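You operate a simulated robot arm through the tools that you are given. There is no shell and no other tool. Be economical: measure what you need, move in short steps, check, and stop when the job is done.

Carry out the task below with a simulated robot arm. There is one attempt and no reset: what you move stays moved.

TASK
Jog the small beige block square in the tilt tray.
Fine: tilt it, run it till the leaves line up, switch off, level it; the other small blocks stay ragged. Where these are worked on the way, their far stop is far enough and under half their travel is too little: tilt tray.

Only the result counts: the job must be done as asked and must still hold three seconds after the hand-in. Knocking over, shifting, dropping, spilling or breaking anything else fails it.

THE ROBOT
A 7-joint arm with a two-finger parallel gripper on a trunk, on a base that drives. Base frame: it is fixed to the floor where the robot stands at the start and does not move with it; the origin is under the middle of the robot, x ahead of it, y to its left, z up; the surface under the hand at the start is at about z = 0.9. Units: m, rad, N and s.
Its first joint turns from -2.897 to 2.897 rad. Places, roughly: floor of the tilt tray [0.6, -0.2, 1]; switch of the tilt tray [0.5, -0.4, 0.9]; tilt tray [0.6, -0.2, 1]. Payload 3.43 kg.
The TCP is the grasp point between the finger pads, 0.03 m short of the fingertips. In the tool frame z runs along the fingers and y along their closing line. The gripper opens to 0.094 m. The fingers are 0.028 m wide and 0.01 m thick; the gripper's body (0.05 by 0.096 m) begins 0.055 m behind the TCP.
Orientation is told as [roll, pitch, yaw] about the base's x, y, z axes, in that order, counted from this pose: with the fingers straight down and closing along the base's y, the tool's x points along the base's -x, its y along +y and its z along -z.

THE INTERFACE
- The arm moves only by the tool play_rows. Its argument "series" is a list of rows, each an object (a shift or turn left out is 0, a gripper value left out holds the last) with "translation": the shift along the tool's x, y, z in m, a list of three; "dr": the turn, a rotation vector about the tool's x, y, z in rad, a list of three; "fingers": the opening, from 0 (shut) to 1 (fully open). In form: [{"translation": [tx, ty, tz], "dr": [ax, ay, az], "fingers": fingers}, ...]. A call has 1 to 8 rows; each row is the pose to reach, as a shift and turn from the pose commanded when the call began, along the tool's axes at that moment. A row lasts 0.2 s, in which the tool goes at most 0.05 m and 0.15 rad; a call with a longer step from one row to the next is refused whole, and so is a gripper value outside its range. Where a pose cannot be reached the arm comes as near as it can. A force on the tool above 50 N (or 10 N above the force at the start of the call, whichever is more), or a blocked arm, ends the call early, and 0.2 s more pass. The fingers move at their own pace (about 0.045 m/s each) and stop on an object; they squeeze with about 30 N. The grip force told is the motor's: it shows also when the fingers shut on nothing. Time passes only in rows, and 0.2 s behind the last, so rows that repeat a pose let the fingers close. The reply holds the time, the measured pose of the TCP, the force on the tool along the base axes, the opening and the grip force, in the units named above and with some noise, with the torque about the TCP (base axes, N m) and any sound that the robot's microphone picked up, and new pictures: "pictures" is both (left out), scene, wrist or none.
- Cameras (640 x 400 px; columns grow to the right, rows downward): "scene" is now at [0.4592, 0.1353, 1.1489]; the picture's right is [-0.85, -0.52, -0.07], its down [0.02, 0.10, -0.99] and it looks along [0.53, -0.85, -0.08] (base axes); focal length 214 px, centre (320, 200). "wrist" rides on the gripper at [0.076, 0.014, -0.103] in the tool frame; the picture's right is [-0.18, 0.98, 0.00], its down [-0.75, -0.14, -0.64] and it looks along [-0.63, -0.12, 0.77] (tool axes); focal length 243 px, centre (320, 200). There is no depth. A picture from a camera that has moved, and an enlarged one, comes with that camera's place and axes in the base frame and with its lens.
- move_column(by): slides the trunk up (or, below 0, down) by that many m; the arm and the scene camera ride with it, the base frame stays. It gives what a move gives, with no picture.
- drive_base(legs): drives the robot by 1 to 6 legs, each [ahead, left, turn to the left] in m, m and rad, along the robot's own axes; the way and the turn of a leg run together, so that a leg with both is an arc; at most 1.5 m and 3.142 rad a leg. The arm and the cameras ride along, it lands a little off, and it stops where it bumps. It gives what a move gives, and a new picture of the scene camera.
- pan_tilt(pan, tilt): turns the head with the scene camera to pan (to the left, within 1.798 rad either way) and tilt (down, from -0.506 to 1.204), counted from straight ahead of the robot. It gives what a move gives, and a new picture of the scene camera.
- close_up(camera, box): a new picture of the part [left, top, right, bottom] of that camera's present view, enlarged. No time passes.
- job_done(): hands the job in; it is judged then, once.

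Work in short steps. Places have to be worked out from the pictures, the camera data and where the tool is seen: move nearer, look again, correct. Check each grasp and each placing, and mend what went wrong. You have 120 turns and 260 pictures in all, those below and enlarged ones among them. Open the gripper and draw the arm clear of the work before you hand the job in, unless the task says otherwise; then end with one line.

The tools are called after "Emit:" as name(argument=value, ...) on one line, values as JSON. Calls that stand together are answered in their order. play_rows: Moves the arm, as the interface text tells. Its arguments: {"type":"object","properties":{"series":{"type":"array"},"pictures":{"type":"string","enum":["both","scene","wrist","none"]}},"required":["series"]} The other tools are called the same way: move_column (by) slides the trunk up or down; drive_base (legs) drives the base; pan_tilt (pan, tilt) turns the head that bears the scene camera; close_up (camera, box) takes an enlarged picture of a part of a camera's view; job_done () hands the job in.

At the start:

```text
t: 0.0
position: [0.5239, -0.3072, 1.2301]
tool_rot: [0.006, -0.064, -0.046]
ft_force: [-0.6, -0.2, -0.2]
moment: [0.01, 0.06, 0.0]
opening: 0.0937
gripper_force: 0.1
trunk travel left (down, up): [-0.125, 0.365]
robot x, y, heading: [0.0683, 0.0178, -0.048]
head pan, tilt: [-0.974, 0.122]
```

scene: 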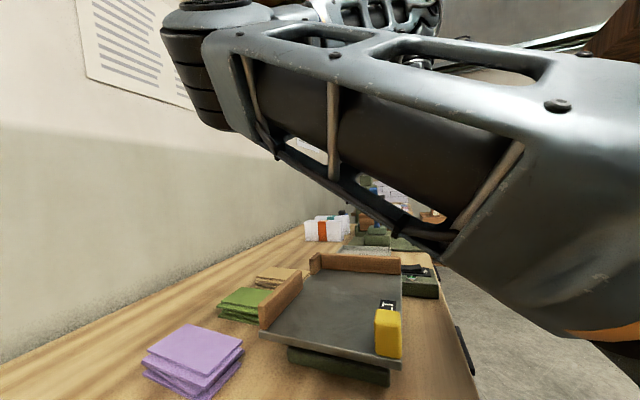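
wrist: 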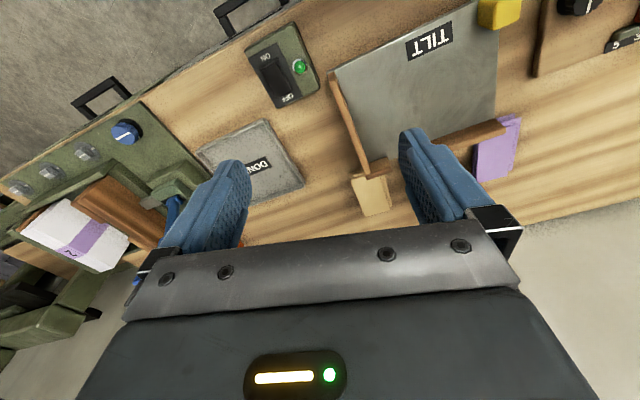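

I'll start by looking closer at the tray, switch and blocks in both views.

Emit:
close_up(camera="scene", box=[130, 200, 480, 400])

Emit:
close_up(camera="wrist", box=[200, 0, 560, 225])

```text
1.83 times, centred on (305, 300) of scene
camera zoom: at [0.4592, 0.1353, 1.1489], right [-0.85, -0.52, -0.07], down [0.02, 0.1, -0.99], along [0.53, -0.85, -0.08], focal length 392 px, centre (347, 17)
```

zoom: 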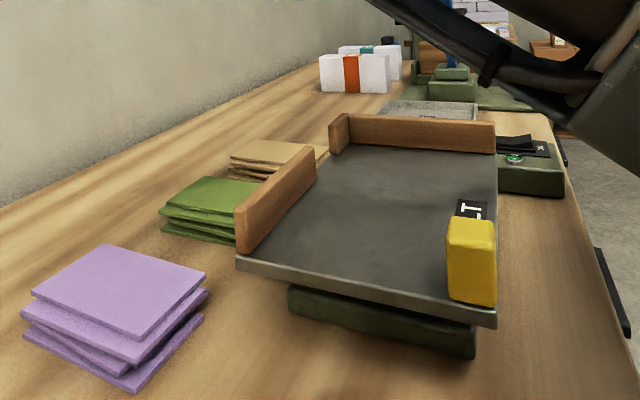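

```text
1.78 times, centred on (380, 112) of wrist
camera zoom: at [0.4427, -0.2907, 1.3276], right [0.23, 0.97, 0.02], down [0.7, -0.18, 0.69], along [0.67, -0.14, -0.73], focal length 431 px, centre (213, 356)
```

zoom: 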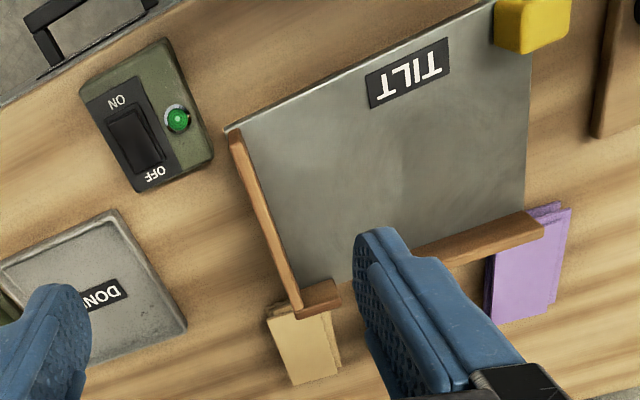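

Beige block sits at about (0.82, -0.25), behind the tray, yawed about 0.15. I move above it, level the tool and align yaw.

Emit:
play_rows(series=[{"translation": [-0.04, 0.009, 0.011], "dr": [0, 0.01, -0.03]}, {"translation": [-0.08, 0.018, 0.022], "dr": [0, 0.02, -0.06]}, {"translation": [-0.12, 0.027, 0.033], "dr": [0, 0.03, -0.09]}, {"translation": [-0.16, 0.036, 0.044], "dr": [0, 0.04, -0.12]}, {"translation": [-0.2, 0.045, 0.055], "dr": [0, 0.05, -0.15]}, {"translation": [-0.24, 0.054, 0.066], "dr": [0, 0.06, -0.18]}, {"translation": [-0.284, 0.063, 0.079], "dr": [0, 0.064, -0.2]}, {"translation": [-0.284, 0.063, 0.079], "dr": [0, 0.064, -0.2]}])

```text
t: 0.3
position: [0.7132, -0.2842, 1.0751]
tool_rot: [0.046, 0.072, 0.078]
ft_force: [-0.5, -0.2, 0.4]
moment: [0.04, -0.07, -0.01]
opening: 0.094
gripper_force: 0.0
trunk travel left (down, up): [-0.125, 0.365]
robot x, y, heading: [0.0627, 0.0203, -0.031]
head pan, tilt: [-0.974, 0.122]
stopped in row 1: the arm was blocked; the commanded pose is now the measured one
camera scene: at [0.4574, 0.1346, 1.1479], right [-0.84, -0.54, -0.07], down [0.01, 0.11, -0.99], along [0.54, -0.84, -0.09], focal length 214 px, centre (320, 200)
camera wrist: at [0.6443, -0.2806, 1.1851], right [0.11, 0.99, 0.03], down [0.81, -0.11, 0.58], along [0.58, -0.04, -0.81], focal length 243 px, centre (320, 200)
```

scene: 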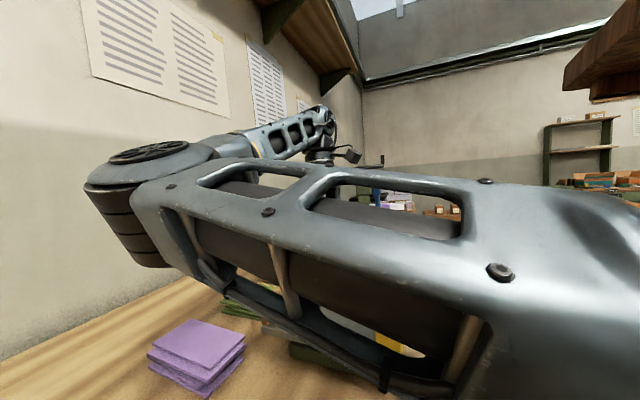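
wrist: 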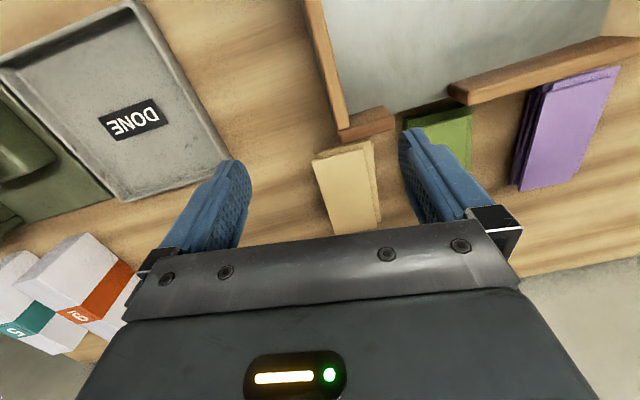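

The arm stopped blocked and came low; I check whether the forearm touches the tray or handle.

Emit:
close_up(camera="scene", box=[130, 240, 480, 400])

Emit:
play_rows(series=[{"translation": [0, 0, 0]}])

```text
1.83 times, centred on (305, 320) of scene
camera zoom: at [0.4574, 0.1346, 1.1479], right [-0.84, -0.54, -0.07], down [0.01, 0.11, -0.99], along [0.54, -0.84, -0.09], focal length 392 px, centre (347, -19)
```

zoom: 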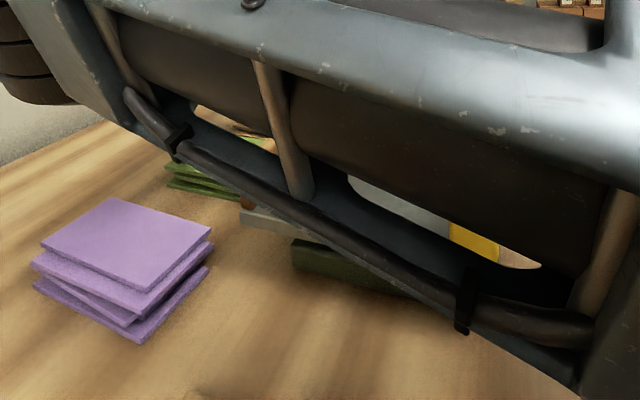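

```text
t: 0.7
position: [0.7735, -0.2746, 1.0023]
tool_rot: [0.064, 0.114, 0.121]
ft_force: [-0.7, -0.6, 1.2]
moment: [0.09, -0.07, -0.02]
opening: 0.094
gripper_force: 0.0
trunk travel left (down, up): [-0.125, 0.365]
robot x, y, heading: [0.067, 0.0123, -0.038]
head pan, tilt: [-0.974, 0.122]
stopped in row 1: the arm was blocked; the commanded pose is now the measured one
camera scene: at [0.4548, 0.1359, 1.1485], right [-0.85, -0.53, -0.07], down [0.02, 0.1, -0.99], along [0.53, -0.84, -0.08], focal length 214 px, centre (320, 200)
camera wrist: at [0.7092, -0.2749, 1.1128], right [0.07, 1.0, 0.04], down [0.84, -0.08, 0.54], along [0.54, 0.0, -0.84], focal length 243 px, centre (320, 200)
```

scene: 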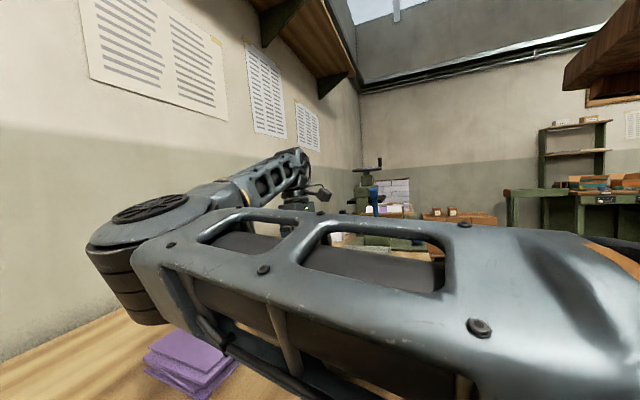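
wrist: 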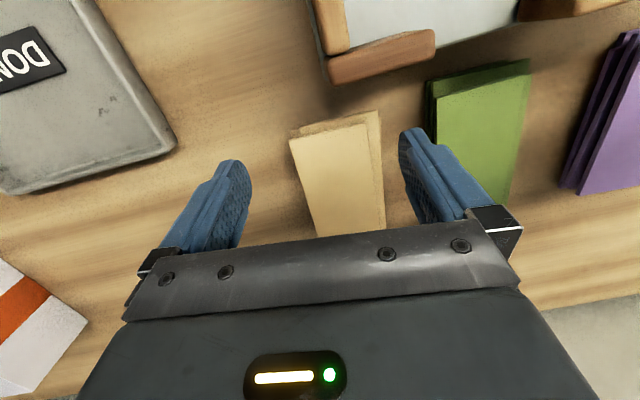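

The hand keeps sinking although told to hold. I lift straight up and watch the response.

Emit:
play_rows(series=[{"translation": [0, 0, -0.02]}, {"translation": [0, 0, -0.04]}, {"translation": [0, 0, -0.06]}, {"translation": [0, 0, -0.08]}])

```text
t: 1.0
position: [0.8169, -0.2839, 0.9555]
tool_rot: [0.085, 0.105, 0.102]
ft_force: [-20.6, -24.9, 256.7]
moment: [12.22, -0.99, -1.34]
opening: 0.0932
gripper_force: 0.1
trunk travel left (down, up): [-0.125, 0.365]
robot x, y, heading: [0.0697, 0.0136, -0.046]
head pan, tilt: [-0.974, 0.122]
stopped in row 1: the arm was blocked; the commanded pose is now the measured one
camera scene: at [0.4525, 0.1376, 1.1488], right [-0.85, -0.53, -0.07], down [0.02, 0.1, -0.99], along [0.53, -0.84, -0.07], focal length 214 px, centre (320, 200)
camera wrist: at [0.7503, -0.2846, 1.0667], right [0.09, 0.99, 0.06], down [0.83, -0.11, 0.55], along [0.55, 0.0, -0.84], focal length 243 px, centre (320, 200)
```

scene: 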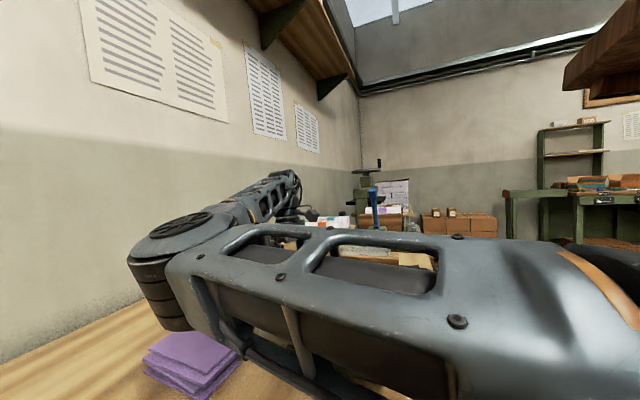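
wrist: 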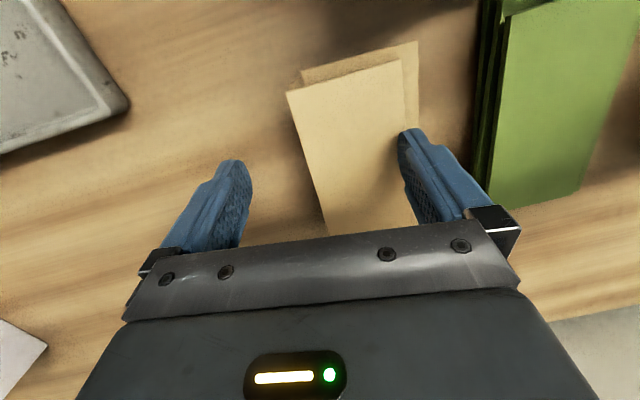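

The hand dropped onto the table or the block's edge. I try to lift again in small steps.

Emit:
play_rows(series=[{"translation": [0, 0, -0.03]}, {"translation": [0, 0, -0.06]}, {"translation": [0, 0, -0.09]}])

```text
t: 1.3
position: [0.8308, -0.2872, 0.9504]
tool_rot: [0.173, 0.098, 0.052]
ft_force: [-80.2, -4.5, 330.6]
moment: [17.34, -1.22, 4.39]
opening: 0.0942
gripper_force: 0.3
trunk travel left (down, up): [-0.125, 0.365]
robot x, y, heading: [0.063, 0.0146, -0.042]
head pan, tilt: [-0.974, 0.122]
stopped in row 1: the arm was blocked; the commanded pose is now the measured one
camera scene: at [0.4443, 0.1398, 1.1486], right [-0.85, -0.53, -0.08], down [0.03, 0.1, -0.99], along [0.53, -0.84, -0.07], focal length 214 px, centre (320, 200)
camera wrist: at [0.7662, -0.2952, 1.061], right [0.15, 0.98, 0.15], down [0.82, -0.21, 0.53], along [0.55, 0.04, -0.83], focal length 243 px, centre (320, 200)
```

scene: 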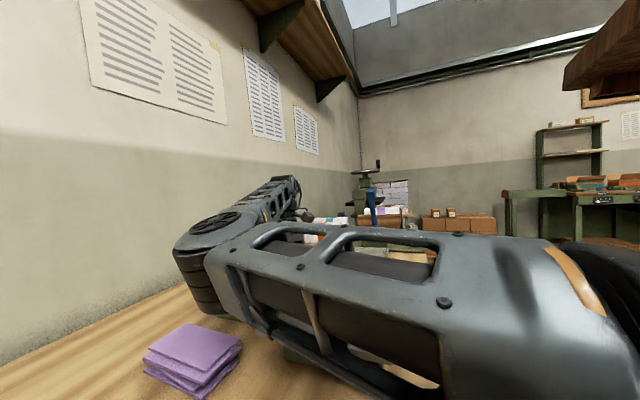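
wrist: 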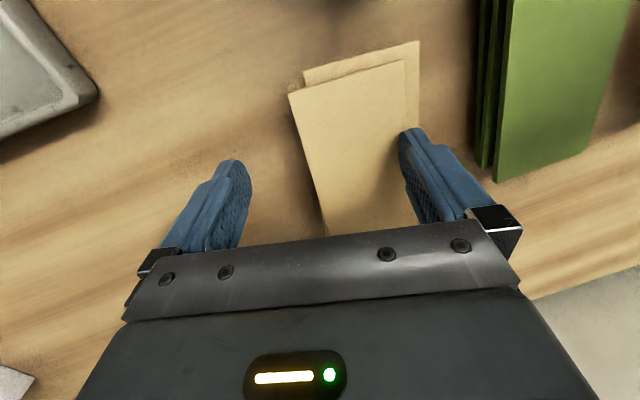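

The arm still presses down. I raise the trunk to take the load off.

Emit:
move_column(by=0.1)

```text
t: 1.7
position: [0.8439, -0.2981, 0.9442]
tool_rot: [0.331, 0.056, -0.036]
ft_force: [-92.0, 29.7, 314.3]
moment: [1.44, 0.07, -4.22]
opening: 0.0791
gripper_force: 0.0
trunk travel left (down, up): [-0.135, 0.355]
robot x, y, heading: [0.0635, 0.0177, -0.038]
head pan, tilt: [-0.974, 0.122]
stopped: the arm was blocked; the commanded pose is now the measured one
```

Still loaded. I try a single larger upward step, with no pictures, to see which way it responds.

Emit:
play_rows(series=[{"translation": [0, 0, -0.05]}, {"translation": [0, 0, -0.1]}], pictures="none")

```text
t: 2.0
position: [0.8503, -0.3148, 0.9432]
tool_rot: [0.464, 0.032, -0.129]
ft_force: [-113.9, 29.6, 298.7]
moment: [6.47, -0.39, -1.66]
opening: 0.0548
gripper_force: 0.1
trunk travel left (down, up): [-0.135, 0.355]
robot x, y, heading: [0.0584, 0.0248, -0.036]
head pan, tilt: [-0.974, 0.122]
stopped in row 1: the arm was blocked; the commanded pose is now the measured one
```

It keeps sinking with each call. I turn the head down to see the arm and tray, and to see whether the arm still moves without an arm command.

Emit:
pan_tilt(pan=-0.9, tilt=0.55)

```text
t: 2.9
position: [0.8528, -0.3165, 0.9429]
tool_rot: [0.455, 0.039, -0.125]
ft_force: [-140.7, 21.2, 304.8]
moment: [2.14, 0.85, 0.06]
opening: 0.0561
gripper_force: 0.0
trunk travel left (down, up): [-0.135, 0.355]
robot x, y, heading: [0.0613, 0.0206, -0.033]
head pan, tilt: [-0.901, 0.55]
camera scene: at [0.4456, 0.1566, 1.1148], right [-0.8, -0.59, -0.07], down [-0.23, 0.41, -0.88], along [0.55, -0.69, -0.47], focal length 214 px, centre (320, 200)
```

scene: 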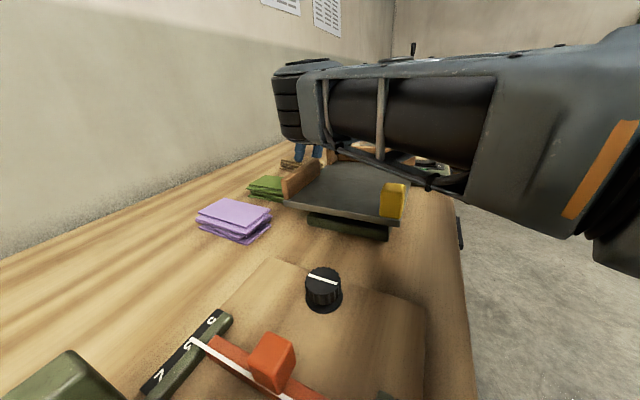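

The arm is still now, tray and blocks still in place. I try raising the trunk again while it rests.

Emit:
move_column(by=0.05)

```text
t: 3.2
position: [0.8565, -0.3311, 0.9415]
tool_rot: [0.601, 0.016, -0.234]
ft_force: [-77.7, 1.6, 273.2]
moment: [3.87, -1.57, 1.19]
opening: 0.0416
gripper_force: 0.1
trunk travel left (down, up): [-0.143, 0.347]
robot x, y, heading: [0.0577, 0.0351, -0.024]
head pan, tilt: [-0.901, 0.55]
stopped: the arm was blocked; the commanded pose is now the measured one
```

Same creep. Before anything more, I look at what the hand touches.

Emit:
close_up(camera="wrist", box=[0, 0, 640, 400])

Emit:
close_up(camera="scene", box=[180, 60, 500, 260])

```text
1.00 times, centred on (320, 200) of wrist (not enlarged: the box is as wide or as high as the picture)
camera zoom: at [0.7736, -0.3587, 1.0367], right [0.38, 0.74, 0.55], down [0.63, -0.64, 0.44], along [0.68, 0.18, -0.71], focal length 243 px, centre (320, 200)
```

zoom: 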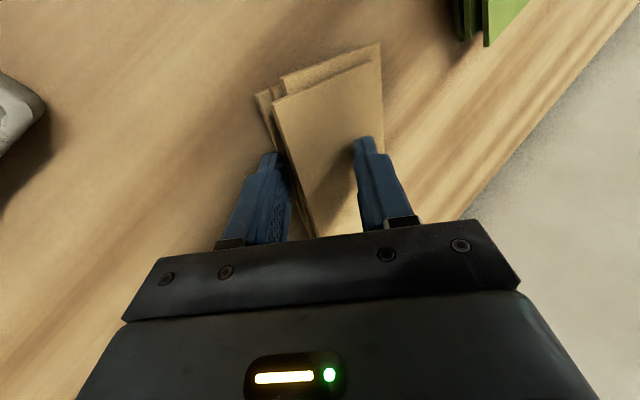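

```text
2.00 times, centred on (340, 160) of scene
camera zoom: at [0.4467, 0.1748, 1.1169], right [-0.79, -0.6, -0.07], down [-0.24, 0.41, -0.88], along [0.56, -0.68, -0.47], focal length 429 px, centre (280, 280)
```

zoom: 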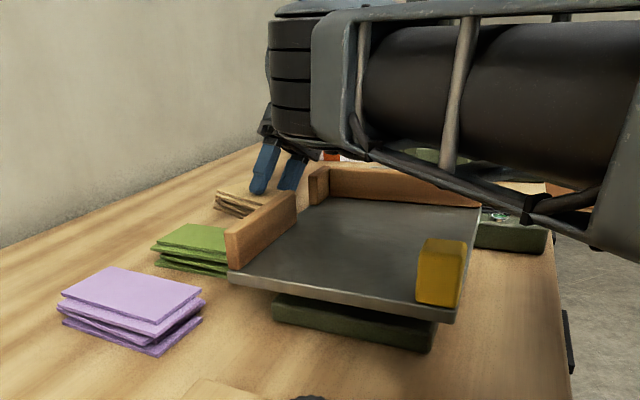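

The right finger rests on the beige block. I test whether a pure hold call still moves the arm.

Emit:
play_rows(series=[{"translation": [0, 0, 0]}, {"translation": [0, 0, 0]}], pictures="none")

```text
t: 3.5
position: [0.8596, -0.3377, 0.941]
tool_rot: [0.692, 0.028, -0.356]
ft_force: [-111.6, -12.1, 266.9]
moment: [1.39, 0.04, 0.32]
opening: 0.0362
gripper_force: 0.2
trunk travel left (down, up): [-0.143, 0.347]
robot x, y, heading: [0.0535, 0.0561, 0.002]
head pan, tilt: [-0.901, 0.55]
stopped in row 1: the force on the tool passed its limit at 324 N (the readings are from after the stop); the commanded pose is now the measured one
```

Each stop resets the command and the arm sags. I let it settle with a head move that has no stop condition, then try a very small lift.

Emit:
pan_tilt(pan=-0.95, tilt=0.5)

Emit:
play_rows(series=[{"translation": [0, 0, -0.003]}, {"translation": [0, 0, -0.006]}, {"translation": [0, 0, -0.01]}], pictures="none")

```text
t: 4.1
position: [0.8602, -0.3383, 0.9407]
tool_rot: [0.694, 0.044, -0.339]
ft_force: [-126.9, 6.1, 277.2]
moment: [2.38, 0.16, 0.85]
opening: 0.0362
gripper_force: 0.1
trunk travel left (down, up): [-0.143, 0.347]
robot x, y, heading: [0.0595, 0.0509, -0.002]
head pan, tilt: [-0.949, 0.499]
camera scene: at [0.4551, 0.1972, 1.1113], right [-0.81, -0.58, -0.06], down [-0.21, 0.39, -0.9], along [0.55, -0.71, -0.44], focal length 214 px, centre (320, 200)
```

scene: 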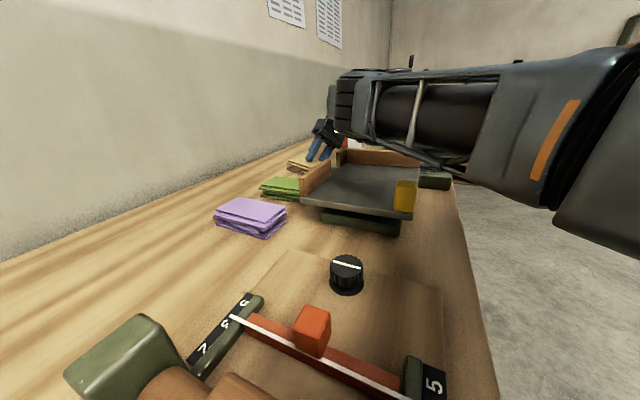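

```text
t: 4.4
position: [0.8616, -0.3453, 0.9381]
tool_rot: [0.825, 0.073, -0.406]
ft_force: [-48.8, 30.8, 265.3]
moment: [6.23, -4.11, 0.15]
opening: 0.0296
gripper_force: 0.2
trunk travel left (down, up): [-0.143, 0.347]
robot x, y, heading: [0.0538, 0.0587, 0.004]
head pan, tilt: [-0.949, 0.499]
stopped in row 1: the arm was blocked; the commanded pose is now the measured one
```

Arm calls sag regardless of the command while head moves hold. I try a small trunk lift that may finish before the block test trips.

Emit:
move_column(by=0.01)

Emit:
move_column(by=0.01)

```text
t: 4.7
position: [0.8657, -0.3452, 0.9397]
tool_rot: [0.813, 0.166, -0.46]
ft_force: [-160.1, 6.3, 277.4]
moment: [2.92, 2.27, -0.51]
opening: 0.0315
gripper_force: 0.0
trunk travel left (down, up): [-0.147, 0.343]
robot x, y, heading: [0.051, 0.0688, 0.014]
head pan, tilt: [-0.949, 0.499]
stopped: the force on the tool passed its limit at 337 N (the readings are from after the stop); the commanded pose is now the measured one
```

```text
t: 5.0
position: [0.8689, -0.3495, 0.94]
tool_rot: [0.855, 0.191, -0.378]
ft_force: [-150.4, 114.6, 243.3]
moment: [6.84, 2.31, 1.96]
opening: 0.0296
gripper_force: 0.1
trunk travel left (down, up): [-0.153, 0.337]
robot x, y, heading: [0.0389, 0.045, -0.022]
head pan, tilt: [-0.949, 0.499]
stopped: the arm was blocked; the commanded pose is now the measured one
```

The trunk rises a few mm and the sag is slowing. I try an upward arm move with roll back, and look.

Emit:
play_rows(series=[{"translation": [0, -0.02, -0.03], "dr": [0.1, 0, 0]}, {"translation": [0, -0.04, -0.06], "dr": [0.2, 0, 0]}, {"translation": [0, -0.06, -0.09], "dr": [0.3, 0, 0]}])

```text
t: 5.4
position: [0.8708, -0.3493, 0.94]
tool_rot: [0.835, 0.187, -0.373]
ft_force: [-134.6, 54.5, 235.1]
moment: [3.9, 3.47, -0.39]
opening: 0.031
gripper_force: 0.0
out of reach, approached as far as the arm can: row 1
trunk travel left (down, up): [-0.153, 0.337]
robot x, y, heading: [0.0351, 0.0531, -0.021]
head pan, tilt: [-0.949, 0.499]
stopped in row 1: the arm was blocked; the commanded pose is now the measured one
camera scene: at [0.482, 0.1842, 1.0878], right [-0.83, -0.56, -0.02], down [-0.24, 0.39, -0.89], along [0.51, -0.73, -0.46], focal length 214 px, centre (320, 200)
camera wrist: at [0.7911, -0.3906, 1.033], right [0.53, 0.5, 0.68], down [0.54, -0.82, 0.18], along [0.65, 0.27, -0.71], focal length 243 px, centre (320, 200)
```

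scene: 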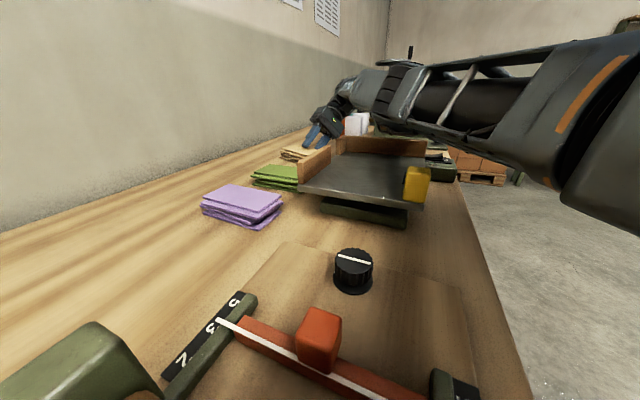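
wrist: 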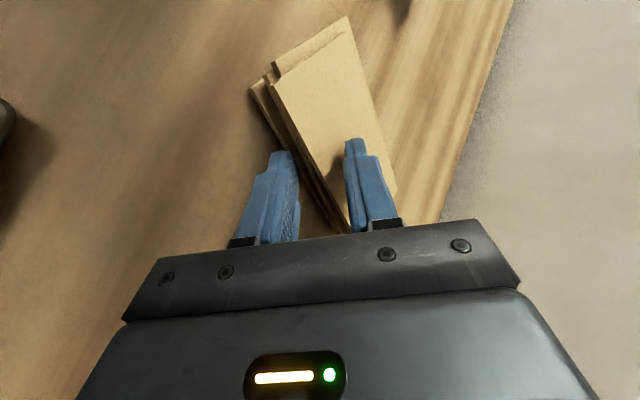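

This time it did not sag further. I try the trunk again now the arm seems settled.

Emit:
move_column(by=0.06)

Emit:
move_column(by=0.06)

Emit:
move_column(by=0.06)

```text
t: 5.8
position: [0.8912, -0.3551, 0.9414]
tool_rot: [0.818, 0.208, -0.374]
ft_force: [-175.1, 61.4, 212.5]
moment: [3.86, 4.64, 0.94]
opening: 0.0318
gripper_force: 0.1
trunk travel left (down, up): [-0.169, 0.321]
robot x, y, heading: [0.0332, 0.0481, -0.02]
head pan, tilt: [-0.949, 0.499]
stopped: the force on the tool passed its limit at 289 N (the readings are from after the stop); the commanded pose is now the measured one
```

```text
t: 6.8
position: [0.903, -0.3579, 0.9718]
tool_rot: [0.812, 0.228, -0.381]
ft_force: [-0.6, -0.2, -0.4]
moment: [-0.02, 0.02, 0.02]
opening: 0.0939
gripper_force: 0.1
trunk travel left (down, up): [-0.229, 0.261]
robot x, y, heading: [0.0397, 0.0447, -0.016]
head pan, tilt: [-0.949, 0.499]
```

```text
t: 7.8
position: [0.9026, -0.3577, 1.034]
tool_rot: [0.814, 0.226, -0.38]
ft_force: [0.3, -0.6, -0.7]
moment: [0.01, -0.02, 0.02]
opening: 0.0942
gripper_force: 0.1
trunk travel left (down, up): [-0.289, 0.201]
robot x, y, heading: [0.0405, 0.0484, -0.014]
head pan, tilt: [-0.949, 0.499]
```

The hand is free of contact, and force is zero. I lift further and look.

Emit:
move_column(by=0.14)

Emit:
pan_tilt(pan=-0.8, tilt=0.6)

Emit:
close_up(camera="wrist", box=[0, 0, 640, 400])

```text
t: 9.5
position: [0.9018, -0.358, 1.1738]
tool_rot: [0.813, 0.227, -0.381]
ft_force: [-0.4, -0.6, -0.3]
moment: [-0.01, -0.03, -0.02]
opening: 0.0938
gripper_force: 0.1
trunk travel left (down, up): [-0.429, 0.061]
robot x, y, heading: [0.0417, 0.0479, -0.016]
head pan, tilt: [-0.949, 0.499]
```

```text
t: 10.2
position: [0.9032, -0.357, 1.1746]
tool_rot: [0.812, 0.226, -0.378]
ft_force: [0.0, 0.0, -0.2]
moment: [0.0, 0.01, -0.01]
opening: 0.0939
gripper_force: 0.1
trunk travel left (down, up): [-0.429, 0.061]
robot x, y, heading: [0.0409, 0.0443, -0.019]
head pan, tilt: [-0.799, 0.6]
camera scene: at [0.5276, 0.189, 1.3319], right [-0.73, -0.69, 0.0], down [-0.39, 0.41, -0.83], along [0.57, -0.6, -0.56], focal length 214 px, centre (320, 200)
```

scene: 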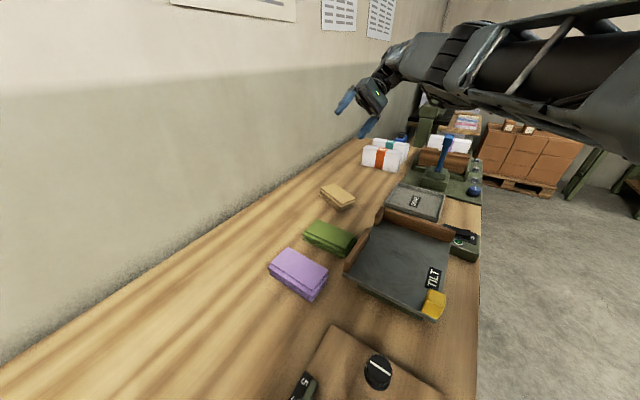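

```text
1.00 times, centred on (320, 200) of wrist (not enlarged: the box is as wide or as high as the picture)
camera zoom: at [0.8269, -0.3972, 1.2711], right [0.57, 0.5, 0.65], down [0.54, -0.82, 0.16], along [0.62, 0.27, -0.74], focal length 243 px, centre (320, 200)
```

zoom: 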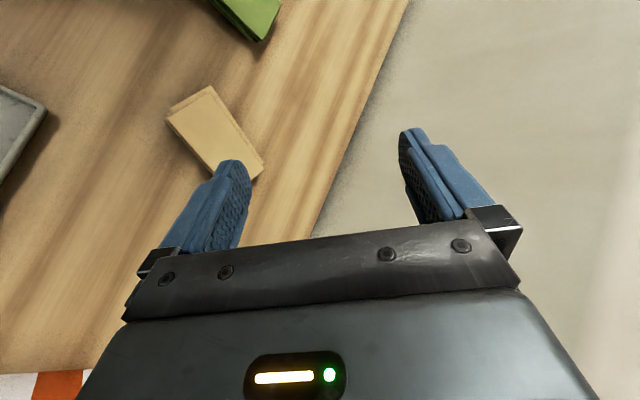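

Blocks, tray and the rest look undisturbed; the robot is now standing level. I test a small arm move: bring the roll back.

Emit:
play_rows(series=[{"translation": [0, 0, 0], "dr": [0.03, 0, 0]}, {"translation": [0, 0, 0], "dr": [0.06, 0, 0]}], pictures="none")

```text
t: 10.8
position: [0.9011, -0.3569, 1.1753]
tool_rot: [0.757, 0.233, -0.375]
ft_force: [-0.4, 0.2, -0.8]
moment: [0.01, 0.02, 0.03]
opening: 0.094
gripper_force: 0.0
out of reach, approached as far as the arm can: row 1
trunk travel left (down, up): [-0.429, 0.061]
robot x, y, heading: [0.0435, 0.0443, -0.016]
head pan, tilt: [-0.799, 0.6]
```

The arm responds normally now. I turn the tool back to straight down while drawing back a little.

Emit:
play_rows(series=[{"translation": [0.0164, -0.0007, 0.001], "dr": [0.099, -0.005, -0.067]}, {"translation": [0.0328, -0.0013, 0.002], "dr": [0.198, -0.01, -0.134]}, {"translation": [0.049, -0.002, 0.003], "dr": [0.298, -0.015, -0.202]}, {"translation": [0.0655, -0.0026, 0.0047], "dr": [0.397, -0.02, -0.269]}, {"translation": [0.082, -0.0033, 0.006], "dr": [0.496, -0.025, -0.336]}, {"translation": [0.098, -0.004, 0.007], "dr": [0.596, -0.03, -0.403]}, {"translation": [0.115, -0.0046, 0.008], "dr": [0.695, -0.034, -0.471]}, {"translation": [0.131, -0.0053, 0.0094], "dr": [0.794, -0.039, -0.538]}])

```text
t: 12.6
position: [0.9346, -0.4266, 1.2239]
tool_rot: [0.011, 0.002, 0.095]
ft_force: [-0.7, 0.0, 0.1]
moment: [0.0, 0.01, 0.02]
opening: 0.0939
gripper_force: 0.0
out of reach, approached as far as the arm can: row 1, 2, 3, 4, 5, 6, 7, 8
trunk travel left (down, up): [-0.429, 0.061]
robot x, y, heading: [0.0399, 0.0486, -0.012]
head pan, tilt: [-0.799, 0.6]
camera scene: at [0.5276, 0.1889, 1.3318], right [-0.73, -0.69, 0.0], down [-0.39, 0.41, -0.82], along [0.57, -0.6, -0.57], focal length 214 px, centre (320, 200)
camera wrist: at [0.8568, -0.4202, 1.3266], right [0.09, 1.0, 0.01], down [0.76, -0.08, 0.64], along [0.64, -0.05, -0.77], focal length 243 px, centre (320, 200)
```

scene: 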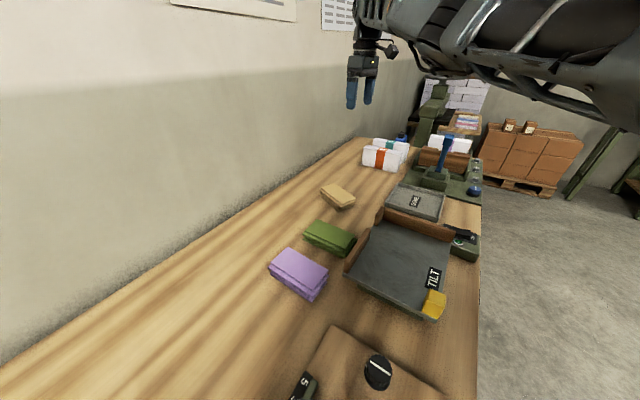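
wrist: 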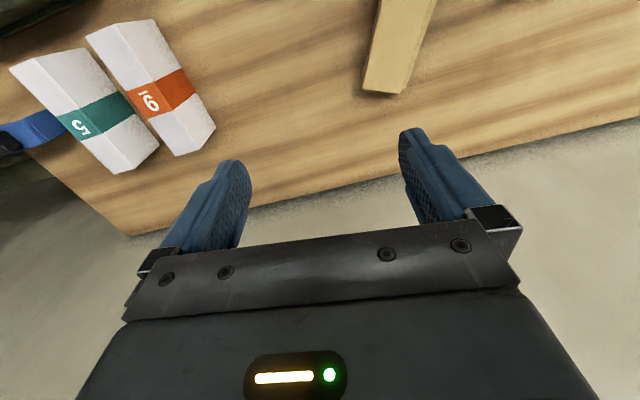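

Tool is vertical now but too far out; I move it back toward the beige block at height.

Emit:
play_rows(series=[{"translation": [0.03, 0.028, 0]}, {"translation": [0.06, 0.056, 0]}, {"translation": [0.09, 0.084, 0]}, {"translation": [0.12, 0.112, 0]}, {"translation": [0.12, 0.112, 0]}])

```text
t: 13.8
position: [0.9317, -0.4268, 1.2433]
tool_rot: [-0.001, 0.001, 0.099]
ft_force: [-0.2, -0.5, 0.1]
moment: [-0.02, 0.04, 0.0]
opening: 0.0937
gripper_force: 0.1
out of reach, approached as far as the arm can: row 1, 2, 3, 4, 5
trunk travel left (down, up): [-0.429, 0.061]
robot x, y, heading: [0.0415, 0.0481, -0.016]
head pan, tilt: [-0.799, 0.6]
camera scene: at [0.5278, 0.189, 1.3318], right [-0.73, -0.69, 0.0], down [-0.39, 0.41, -0.82], along [0.57, -0.6, -0.57], focal length 214 px, centre (320, 200)
camera wrist: at [0.8543, -0.4203, 1.3463], right [0.09, 1.0, 0.0], down [0.76, -0.07, 0.64], along [0.64, -0.05, -0.77], focal length 243 px, centre (320, 200)
```

scene: 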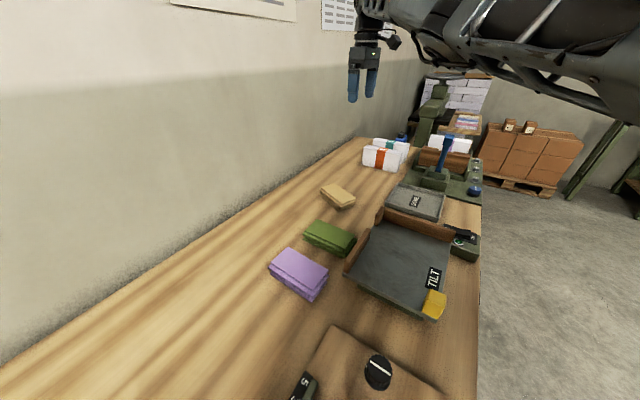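
wrist: 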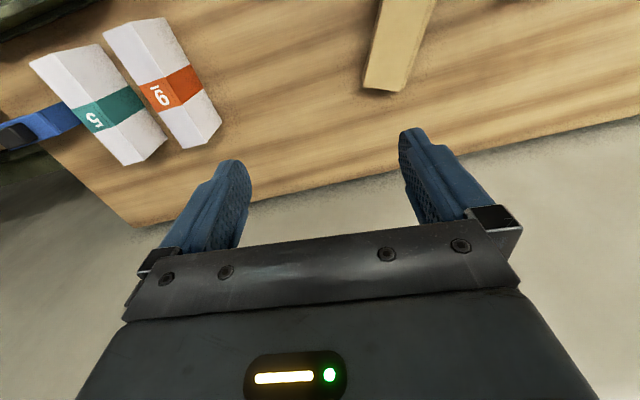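

The arm seems stretched straight and stuck near a limit. I look at the arm itself before choosing a way out.

Emit:
pan_tilt(pan=-0.9, tilt=-0.1)

Emit:
play_rows(series=[{"translation": [0, 0, 0.02]}, {"translation": [0, 0, 0.04]}, {"translation": [0, 0, 0.06]}], pictures="none")

```text
t: 14.9
position: [0.9314, -0.427, 1.2436]
tool_rot: [-0.001, 0.0, 0.099]
ft_force: [0.3, 0.4, 0.3]
moment: [-0.01, -0.01, -0.01]
opening: 0.094
gripper_force: 0.0
trunk travel left (down, up): [-0.429, 0.061]
robot x, y, heading: [0.0424, 0.0447, -0.013]
head pan, tilt: [-0.901, -0.099]
camera scene: at [0.52, 0.1843, 1.3958], right [-0.79, -0.61, 0.0], down [0.06, -0.08, -1.0], along [0.61, -0.79, 0.1], focal length 214 px, centre (320, 200)
```

scene: 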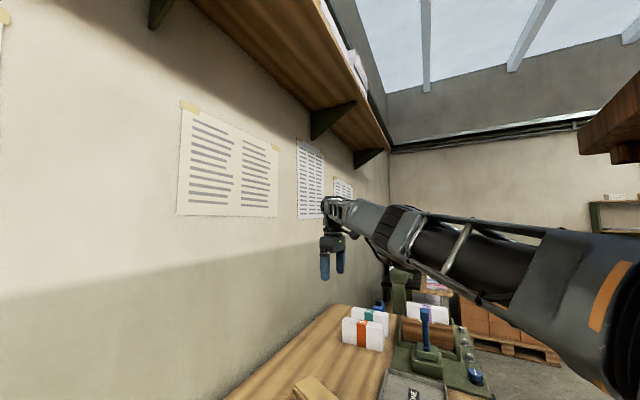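

```text
t: 15.7
position: [0.9359, -0.4316, 1.1848]
tool_rot: [0.003, 0.002, 0.099]
ft_force: [-0.7, -0.4, 0.0]
moment: [-0.01, -0.02, 0.02]
opening: 0.0941
gripper_force: 0.1
out of reach, approached as far as the arm can: row 2, 3
trunk travel left (down, up): [-0.429, 0.061]
robot x, y, heading: [0.0391, 0.0508, -0.017]
head pan, tilt: [-0.901, -0.099]
```

The elbow is straight. I push inward along the arm's line over a long call to get it to bend.

Emit:
play_rows(series=[{"translation": [0.03, 0.02, 0]}, {"translation": [0.06, 0.04, 0]}, {"translation": [0.09, 0.06, 0]}, {"translation": [0.12, 0.08, 0]}, {"translation": [0.15, 0.1, 0]}, {"translation": [0.18, 0.12, 0]}, {"translation": [0.21, 0.14, 0]}, {"translation": [0.24, 0.16, 0]}], pictures="none")

```text
t: 17.5
position: [0.6819, -0.2963, 1.1805]
tool_rot: [0.0, 0.001, 0.101]
ft_force: [0.9, -0.4, -0.1]
moment: [0.02, 0.02, -0.01]
opening: 0.094
gripper_force: 0.0
out of reach, approached as far as the arm can: row 1, 2, 3, 4
trunk travel left (down, up): [-0.429, 0.061]
robot x, y, heading: [0.0383, 0.047, -0.021]
head pan, tilt: [-0.901, -0.099]
```

The elbow bent and the arm is free again. I turn the head to see the work area and check the arm's posture.

Emit:
pan_tilt(pan=-0.8, tilt=0.6)

Emit:
close_up(camera="wrist", box=[0, 0, 640, 400])

```text
t: 18.6
position: [0.6811, -0.2967, 1.181]
tool_rot: [0.0, -0.001, 0.1]
ft_force: [0.3, 0.6, -0.1]
moment: [-0.03, 0.04, 0.01]
opening: 0.0941
gripper_force: 0.1
trunk travel left (down, up): [-0.429, 0.061]
robot x, y, heading: [0.0393, 0.0486, -0.02]
head pan, tilt: [-0.799, 0.6]
camera scene: at [0.5276, 0.1891, 1.3319], right [-0.73, -0.69, 0.0], down [-0.39, 0.41, -0.83], along [0.57, -0.6, -0.56], focal length 214 px, centre (320, 200)
```

scene: 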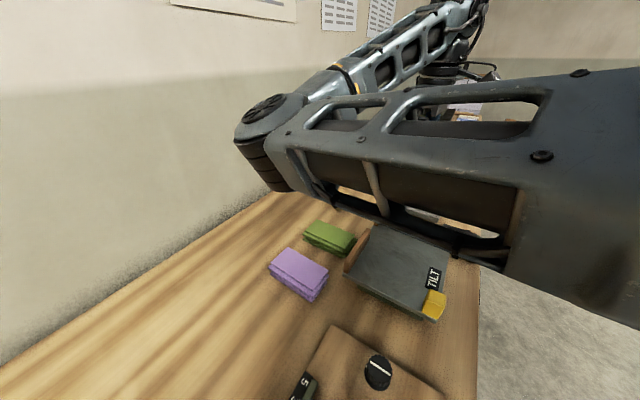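

```text
1.00 times, centred on (320, 200) of wrist (not enlarged: the box is as wide or as high as the picture)
camera zoom: at [0.6046, -0.2904, 1.2852], right [0.09, 1.0, 0.0], down [0.76, -0.06, 0.64], along [0.64, -0.06, -0.77], focal length 243 px, centre (320, 200)
```

zoom: 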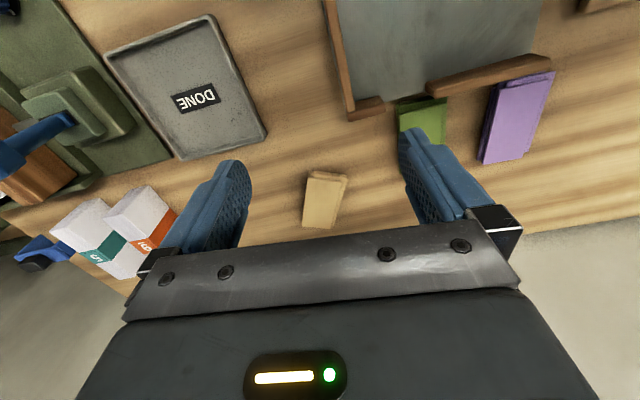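

The block now lies near (0.91, -0.31). I move above it with the arm extended.

Emit:
play_rows(series=[{"translation": [-0.04, -0.006, 0]}, {"translation": [-0.08, -0.012, 0]}, {"translation": [-0.12, -0.018, 0]}, {"translation": [-0.16, -0.024, 0]}, {"translation": [-0.2, -0.031, 0]}, {"translation": [-0.2227, -0.0345, 0]}])

```text
t: 20.0
position: [0.905, -0.3113, 1.1829]
tool_rot: [0.001, -0.001, 0.1]
ft_force: [0.2, 0.0, 0.2]
moment: [-0.04, -0.02, 0.0]
opening: 0.0941
gripper_force: 0.0
trunk travel left (down, up): [-0.429, 0.061]
robot x, y, heading: [0.0394, 0.0473, -0.01]
head pan, tilt: [-0.799, 0.6]
camera scene: at [0.5275, 0.1892, 1.3318], right [-0.73, -0.69, 0.0], down [-0.39, 0.41, -0.83], along [0.57, -0.6, -0.56], focal length 214 px, centre (320, 200)
camera wrist: at [0.8282, -0.3046, 1.2858], right [0.09, 1.0, 0.0], down [0.76, -0.07, 0.64], along [0.64, -0.06, -0.77], focal length 243 px, centre (320, 200)
```

scene: 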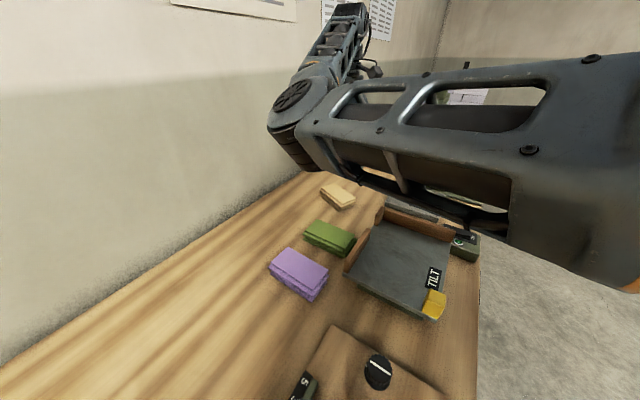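
wrist: 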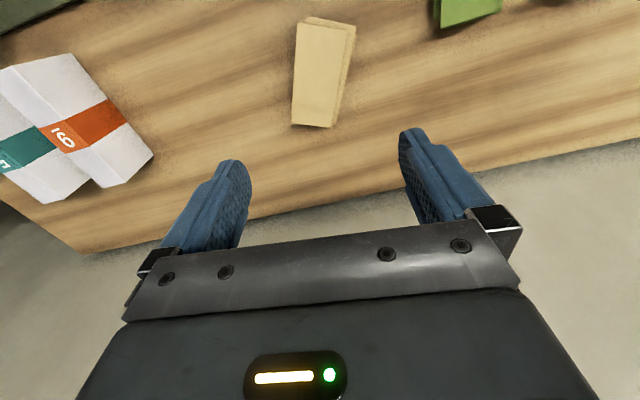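

The block's corners give centre (0.917, -0.317), about 0.124 × 0.061, yaw -0.23. I align to it and then lower by the trunk.

Emit:
play_rows(series=[{"translation": [-0.004, -0.002, 0], "dr": [0, 0, 0.11]}, {"translation": [-0.008, -0.005, 0], "dr": [0, 0, 0.22]}, {"translation": [-0.0113, -0.0072, 0], "dr": [0, 0, 0.33]}], pictures="none")

Emit:
move_column(by=-0.14)

Emit:
close_up(camera="wrist", box=[0, 0, 640, 400])

Emit:
close_up(camera="scene", box=[0, 0, 640, 400])

```text
t: 20.8
position: [0.9184, -0.3166, 1.1831]
tool_rot: [0.0, 0.0, -0.233]
ft_force: [-0.7, 0.1, -0.5]
moment: [-0.01, -0.01, 0.0]
opening: 0.094
gripper_force: 0.0
trunk travel left (down, up): [-0.429, 0.061]
robot x, y, heading: [0.0397, 0.0473, -0.017]
head pan, tilt: [-0.799, 0.6]
```

```text
t: 22.4
position: [0.9181, -0.3161, 1.043]
tool_rot: [0.001, -0.002, -0.23]
ft_force: [0.3, -0.2, -0.2]
moment: [0.01, -0.01, 0.01]
opening: 0.0941
gripper_force: 0.0
trunk travel left (down, up): [-0.289, 0.201]
robot x, y, heading: [0.0435, 0.0463, -0.014]
head pan, tilt: [-0.799, 0.6]
```

```text
1.00 times, centred on (320, 200) of wrist (not enlarged: the box is as wide or as high as the picture)
camera zoom: at [0.8475, -0.2855, 1.1461], right [0.4, 0.91, 0.0], down [0.7, -0.31, 0.64], along [0.59, -0.26, -0.77], focal length 243 px, centre (320, 200)
```

zoom: 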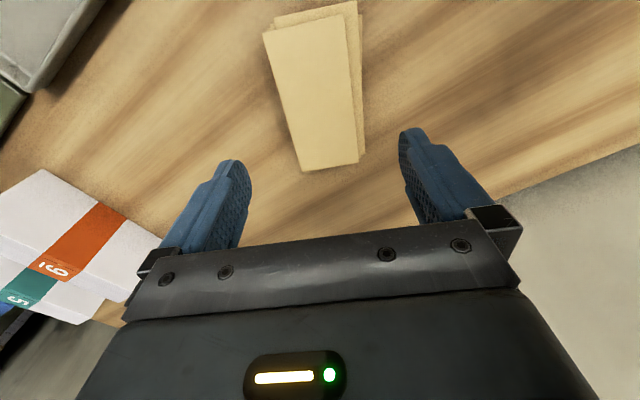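

```text
1.00 times, centred on (320, 200) of scene (not enlarged: the box is as wide or as high as the picture)
camera zoom: at [0.5276, 0.1891, 1.1919], right [-0.73, -0.69, 0.0], down [-0.39, 0.41, -0.83], along [0.57, -0.6, -0.56], focal length 214 px, centre (320, 200)
```

zoom: 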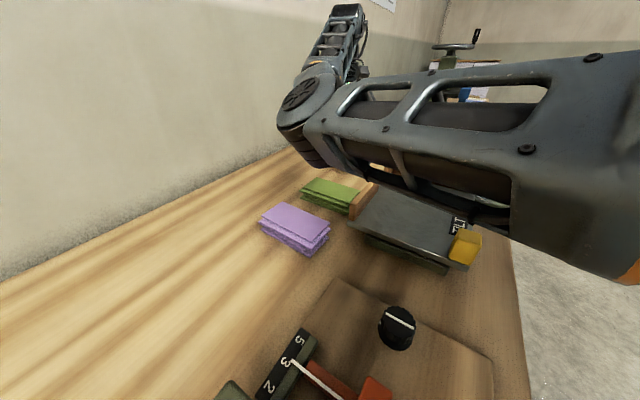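

By geometry the upper arm would come low over the knob fixture if I kept lowering the trunk. I raise the trunk again and lower with the arm instead, watching the elbow.

Emit:
move_column(by=0.14)

Emit:
play_rows(series=[{"translation": [0, 0, 0.03]}, {"translation": [0, 0, 0.06]}, {"translation": [0, 0, 0.09]}, {"translation": [0, 0, 0.12]}, {"translation": [0, 0, 0.14]}])

```text
t: 24.1
position: [0.9181, -0.3165, 1.1818]
tool_rot: [0.001, -0.003, -0.23]
ft_force: [-0.9, -0.9, 0.6]
moment: [-0.02, 0.01, -0.01]
opening: 0.0938
gripper_force: 0.0
trunk travel left (down, up): [-0.429, 0.061]
robot x, y, heading: [0.0392, 0.0434, -0.02]
head pan, tilt: [-0.799, 0.6]
```

```text
t: 25.3
position: [0.919, -0.3164, 1.0431]
tool_rot: [0.001, -0.002, -0.23]
ft_force: [-0.5, 0.7, -0.1]
moment: [0.02, -0.01, -0.01]
opening: 0.0941
gripper_force: 0.1
trunk travel left (down, up): [-0.429, 0.061]
robot x, y, heading: [0.0357, 0.0435, -0.018]
head pan, tilt: [-0.799, 0.6]
camera scene: at [0.5276, 0.1892, 1.3319], right [-0.73, -0.69, 0.0], down [-0.39, 0.41, -0.83], along [0.57, -0.6, -0.56], focal length 214 px, centre (320, 200)
camera wrist: at [0.8476, -0.2853, 1.1458], right [0.4, 0.92, 0.0], down [0.7, -0.31, 0.64], along [0.59, -0.26, -0.77], focal length 243 px, centre (320, 200)
```

scene: 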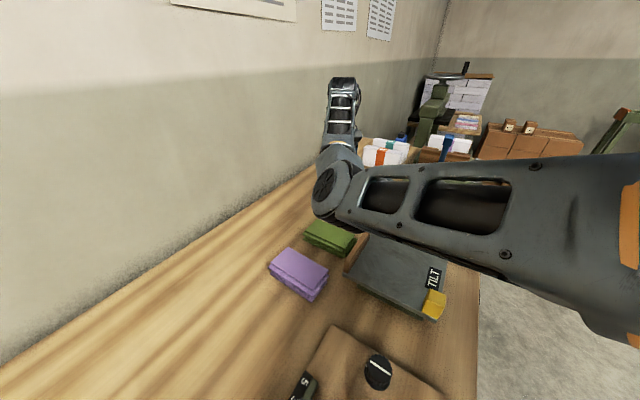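
wrist: 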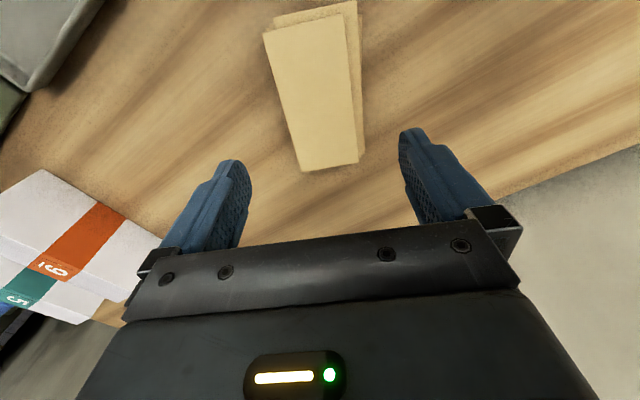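

Elbow is at about (0.69, -0.02), just left of the tray edge. I go down in small steps and watch the clearance.

Emit:
play_rows(series=[{"translation": [0, 0, 0.02]}, {"translation": [0, 0, 0.04]}, {"translation": [0, 0, 0.055]}])

Emit:
close_up(camera="scene", box=[240, 130, 480, 330])

```text
t: 26.1
position: [0.9194, -0.3177, 0.9888]
tool_rot: [-0.002, -0.002, -0.231]
ft_force: [-0.7, 0.1, 0.6]
moment: [-0.03, -0.02, 0.02]
opening: 0.094
gripper_force: 0.1
trunk travel left (down, up): [-0.429, 0.061]
robot x, y, heading: [0.0461, 0.0454, -0.017]
head pan, tilt: [-0.799, 0.6]
camera scene: at [0.5275, 0.1892, 1.3319], right [-0.73, -0.69, 0.0], down [-0.39, 0.41, -0.83], along [0.57, -0.6, -0.56], focal length 214 px, centre (320, 200)
camera wrist: at [0.8486, -0.2858, 1.091], right [0.4, 0.92, 0.0], down [0.7, -0.31, 0.64], along [0.59, -0.26, -0.77], focal length 243 px, centre (320, 200)
```

scene: 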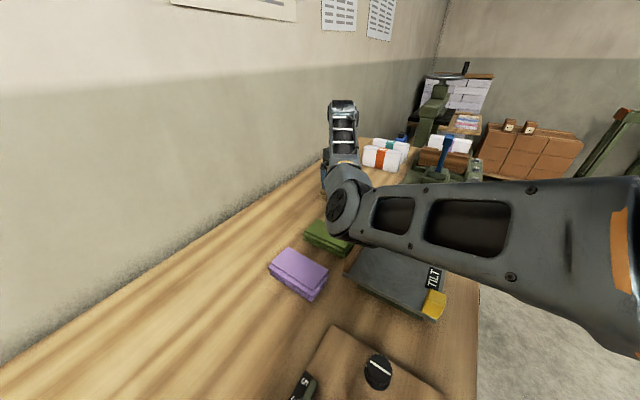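
wrist: 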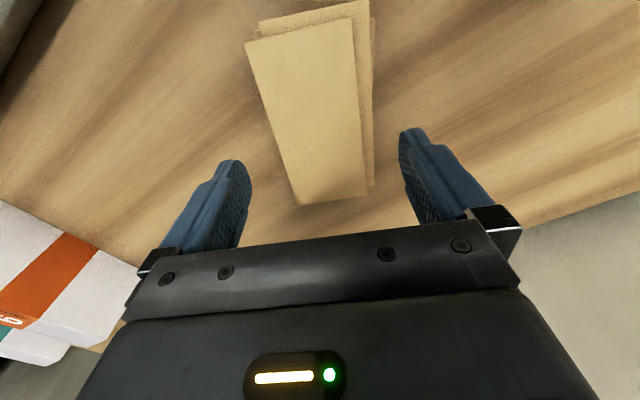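

```text
2.00 times, centred on (360, 230) of scene
camera zoom: at [0.5275, 0.1892, 1.3319], right [-0.73, -0.69, 0.0], down [-0.39, 0.41, -0.83], along [0.57, -0.6, -0.56], focal length 429 px, centre (240, 140)
```

zoom: 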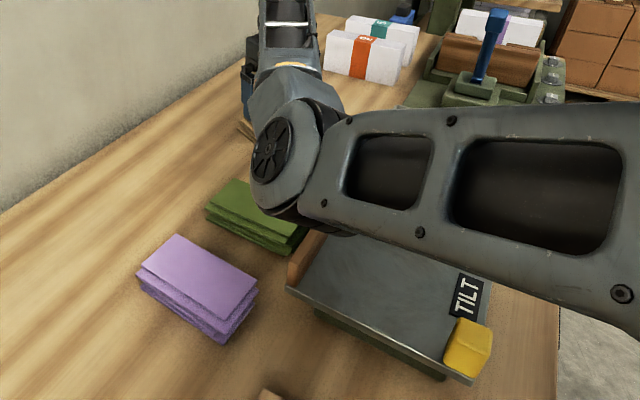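

The elbow hangs low and may sit right over the tray's far wall, so I won't go further in this posture. I go back up and then roll the tool to swing the elbow upward.

Emit:
play_rows(series=[{"translation": [0, 0, -0.04]}, {"translation": [0, 0, -0.08]}, {"translation": [0, 0, -0.12]}, {"translation": [0, 0, -0.16]}, {"translation": [0, 0, -0.2]}, {"translation": [0, 0, -0.24]}], pictures="none")

Emit:
play_rows(series=[{"translation": [0, 0, 0], "dr": [-0.13, -0.02, 0]}, {"translation": [0, 0, 0], "dr": [-0.26, -0.04, 0]}, {"translation": [0, 0, 0], "dr": [-0.39, -0.06, 0]}, {"translation": [0, 0, 0], "dr": [-0.52, -0.08, 0]}, {"translation": [0, 0, 0], "dr": [-0.65, -0.1, 0]}, {"translation": [0, 0, 0], "dr": [-0.78, -0.12, 0]}, {"translation": [0, 0, 0], "dr": [-0.9, -0.14, 0]}], pictures="scene")

```text
t: 27.5
position: [0.9181, -0.3153, 1.2279]
tool_rot: [0.001, -0.001, -0.231]
ft_force: [0.4, 0.4, -0.4]
moment: [0.03, 0.0, 0.02]
opening: 0.094
gripper_force: 0.2
trunk travel left (down, up): [-0.429, 0.061]
robot x, y, heading: [0.0409, 0.0474, -0.014]
head pan, tilt: [-0.799, 0.6]
```

```text
t: 29.1
position: [0.9186, -0.315, 1.228]
tool_rot: [0.905, -0.125, -0.288]
ft_force: [0.6, -0.4, 0.1]
moment: [0.01, -0.01, 0.0]
opening: 0.094
gripper_force: 0.1
trunk travel left (down, up): [-0.429, 0.061]
robot x, y, heading: [0.0398, 0.0468, -0.015]
head pan, tilt: [-0.799, 0.6]
camera scene: at [0.5276, 0.1896, 1.3318], right [-0.73, -0.69, 0.0], down [-0.39, 0.41, -0.83], along [0.57, -0.6, -0.56], focal length 214 px, centre (320, 200)
```

scene: 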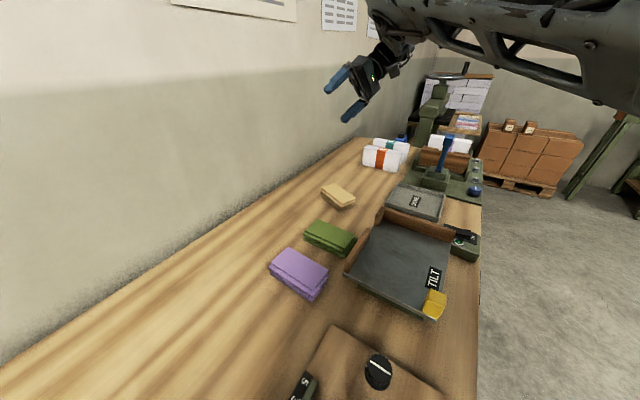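

The elbow swung well up. I now draw in with the roll kept, so the elbow bends upward, then look.

Emit:
play_rows(series=[{"translation": [0.04, 0.005, -0.0015]}, {"translation": [0.08, 0.01, -0.003]}, {"translation": [0.12, 0.0155, -0.005]}, {"translation": [0.16, 0.0205, -0.006]}, {"translation": [0.21, 0.027, -0.008]}], pictures="scene")

```text
refused: row 5 steps farther than a row can; nothing moved
```

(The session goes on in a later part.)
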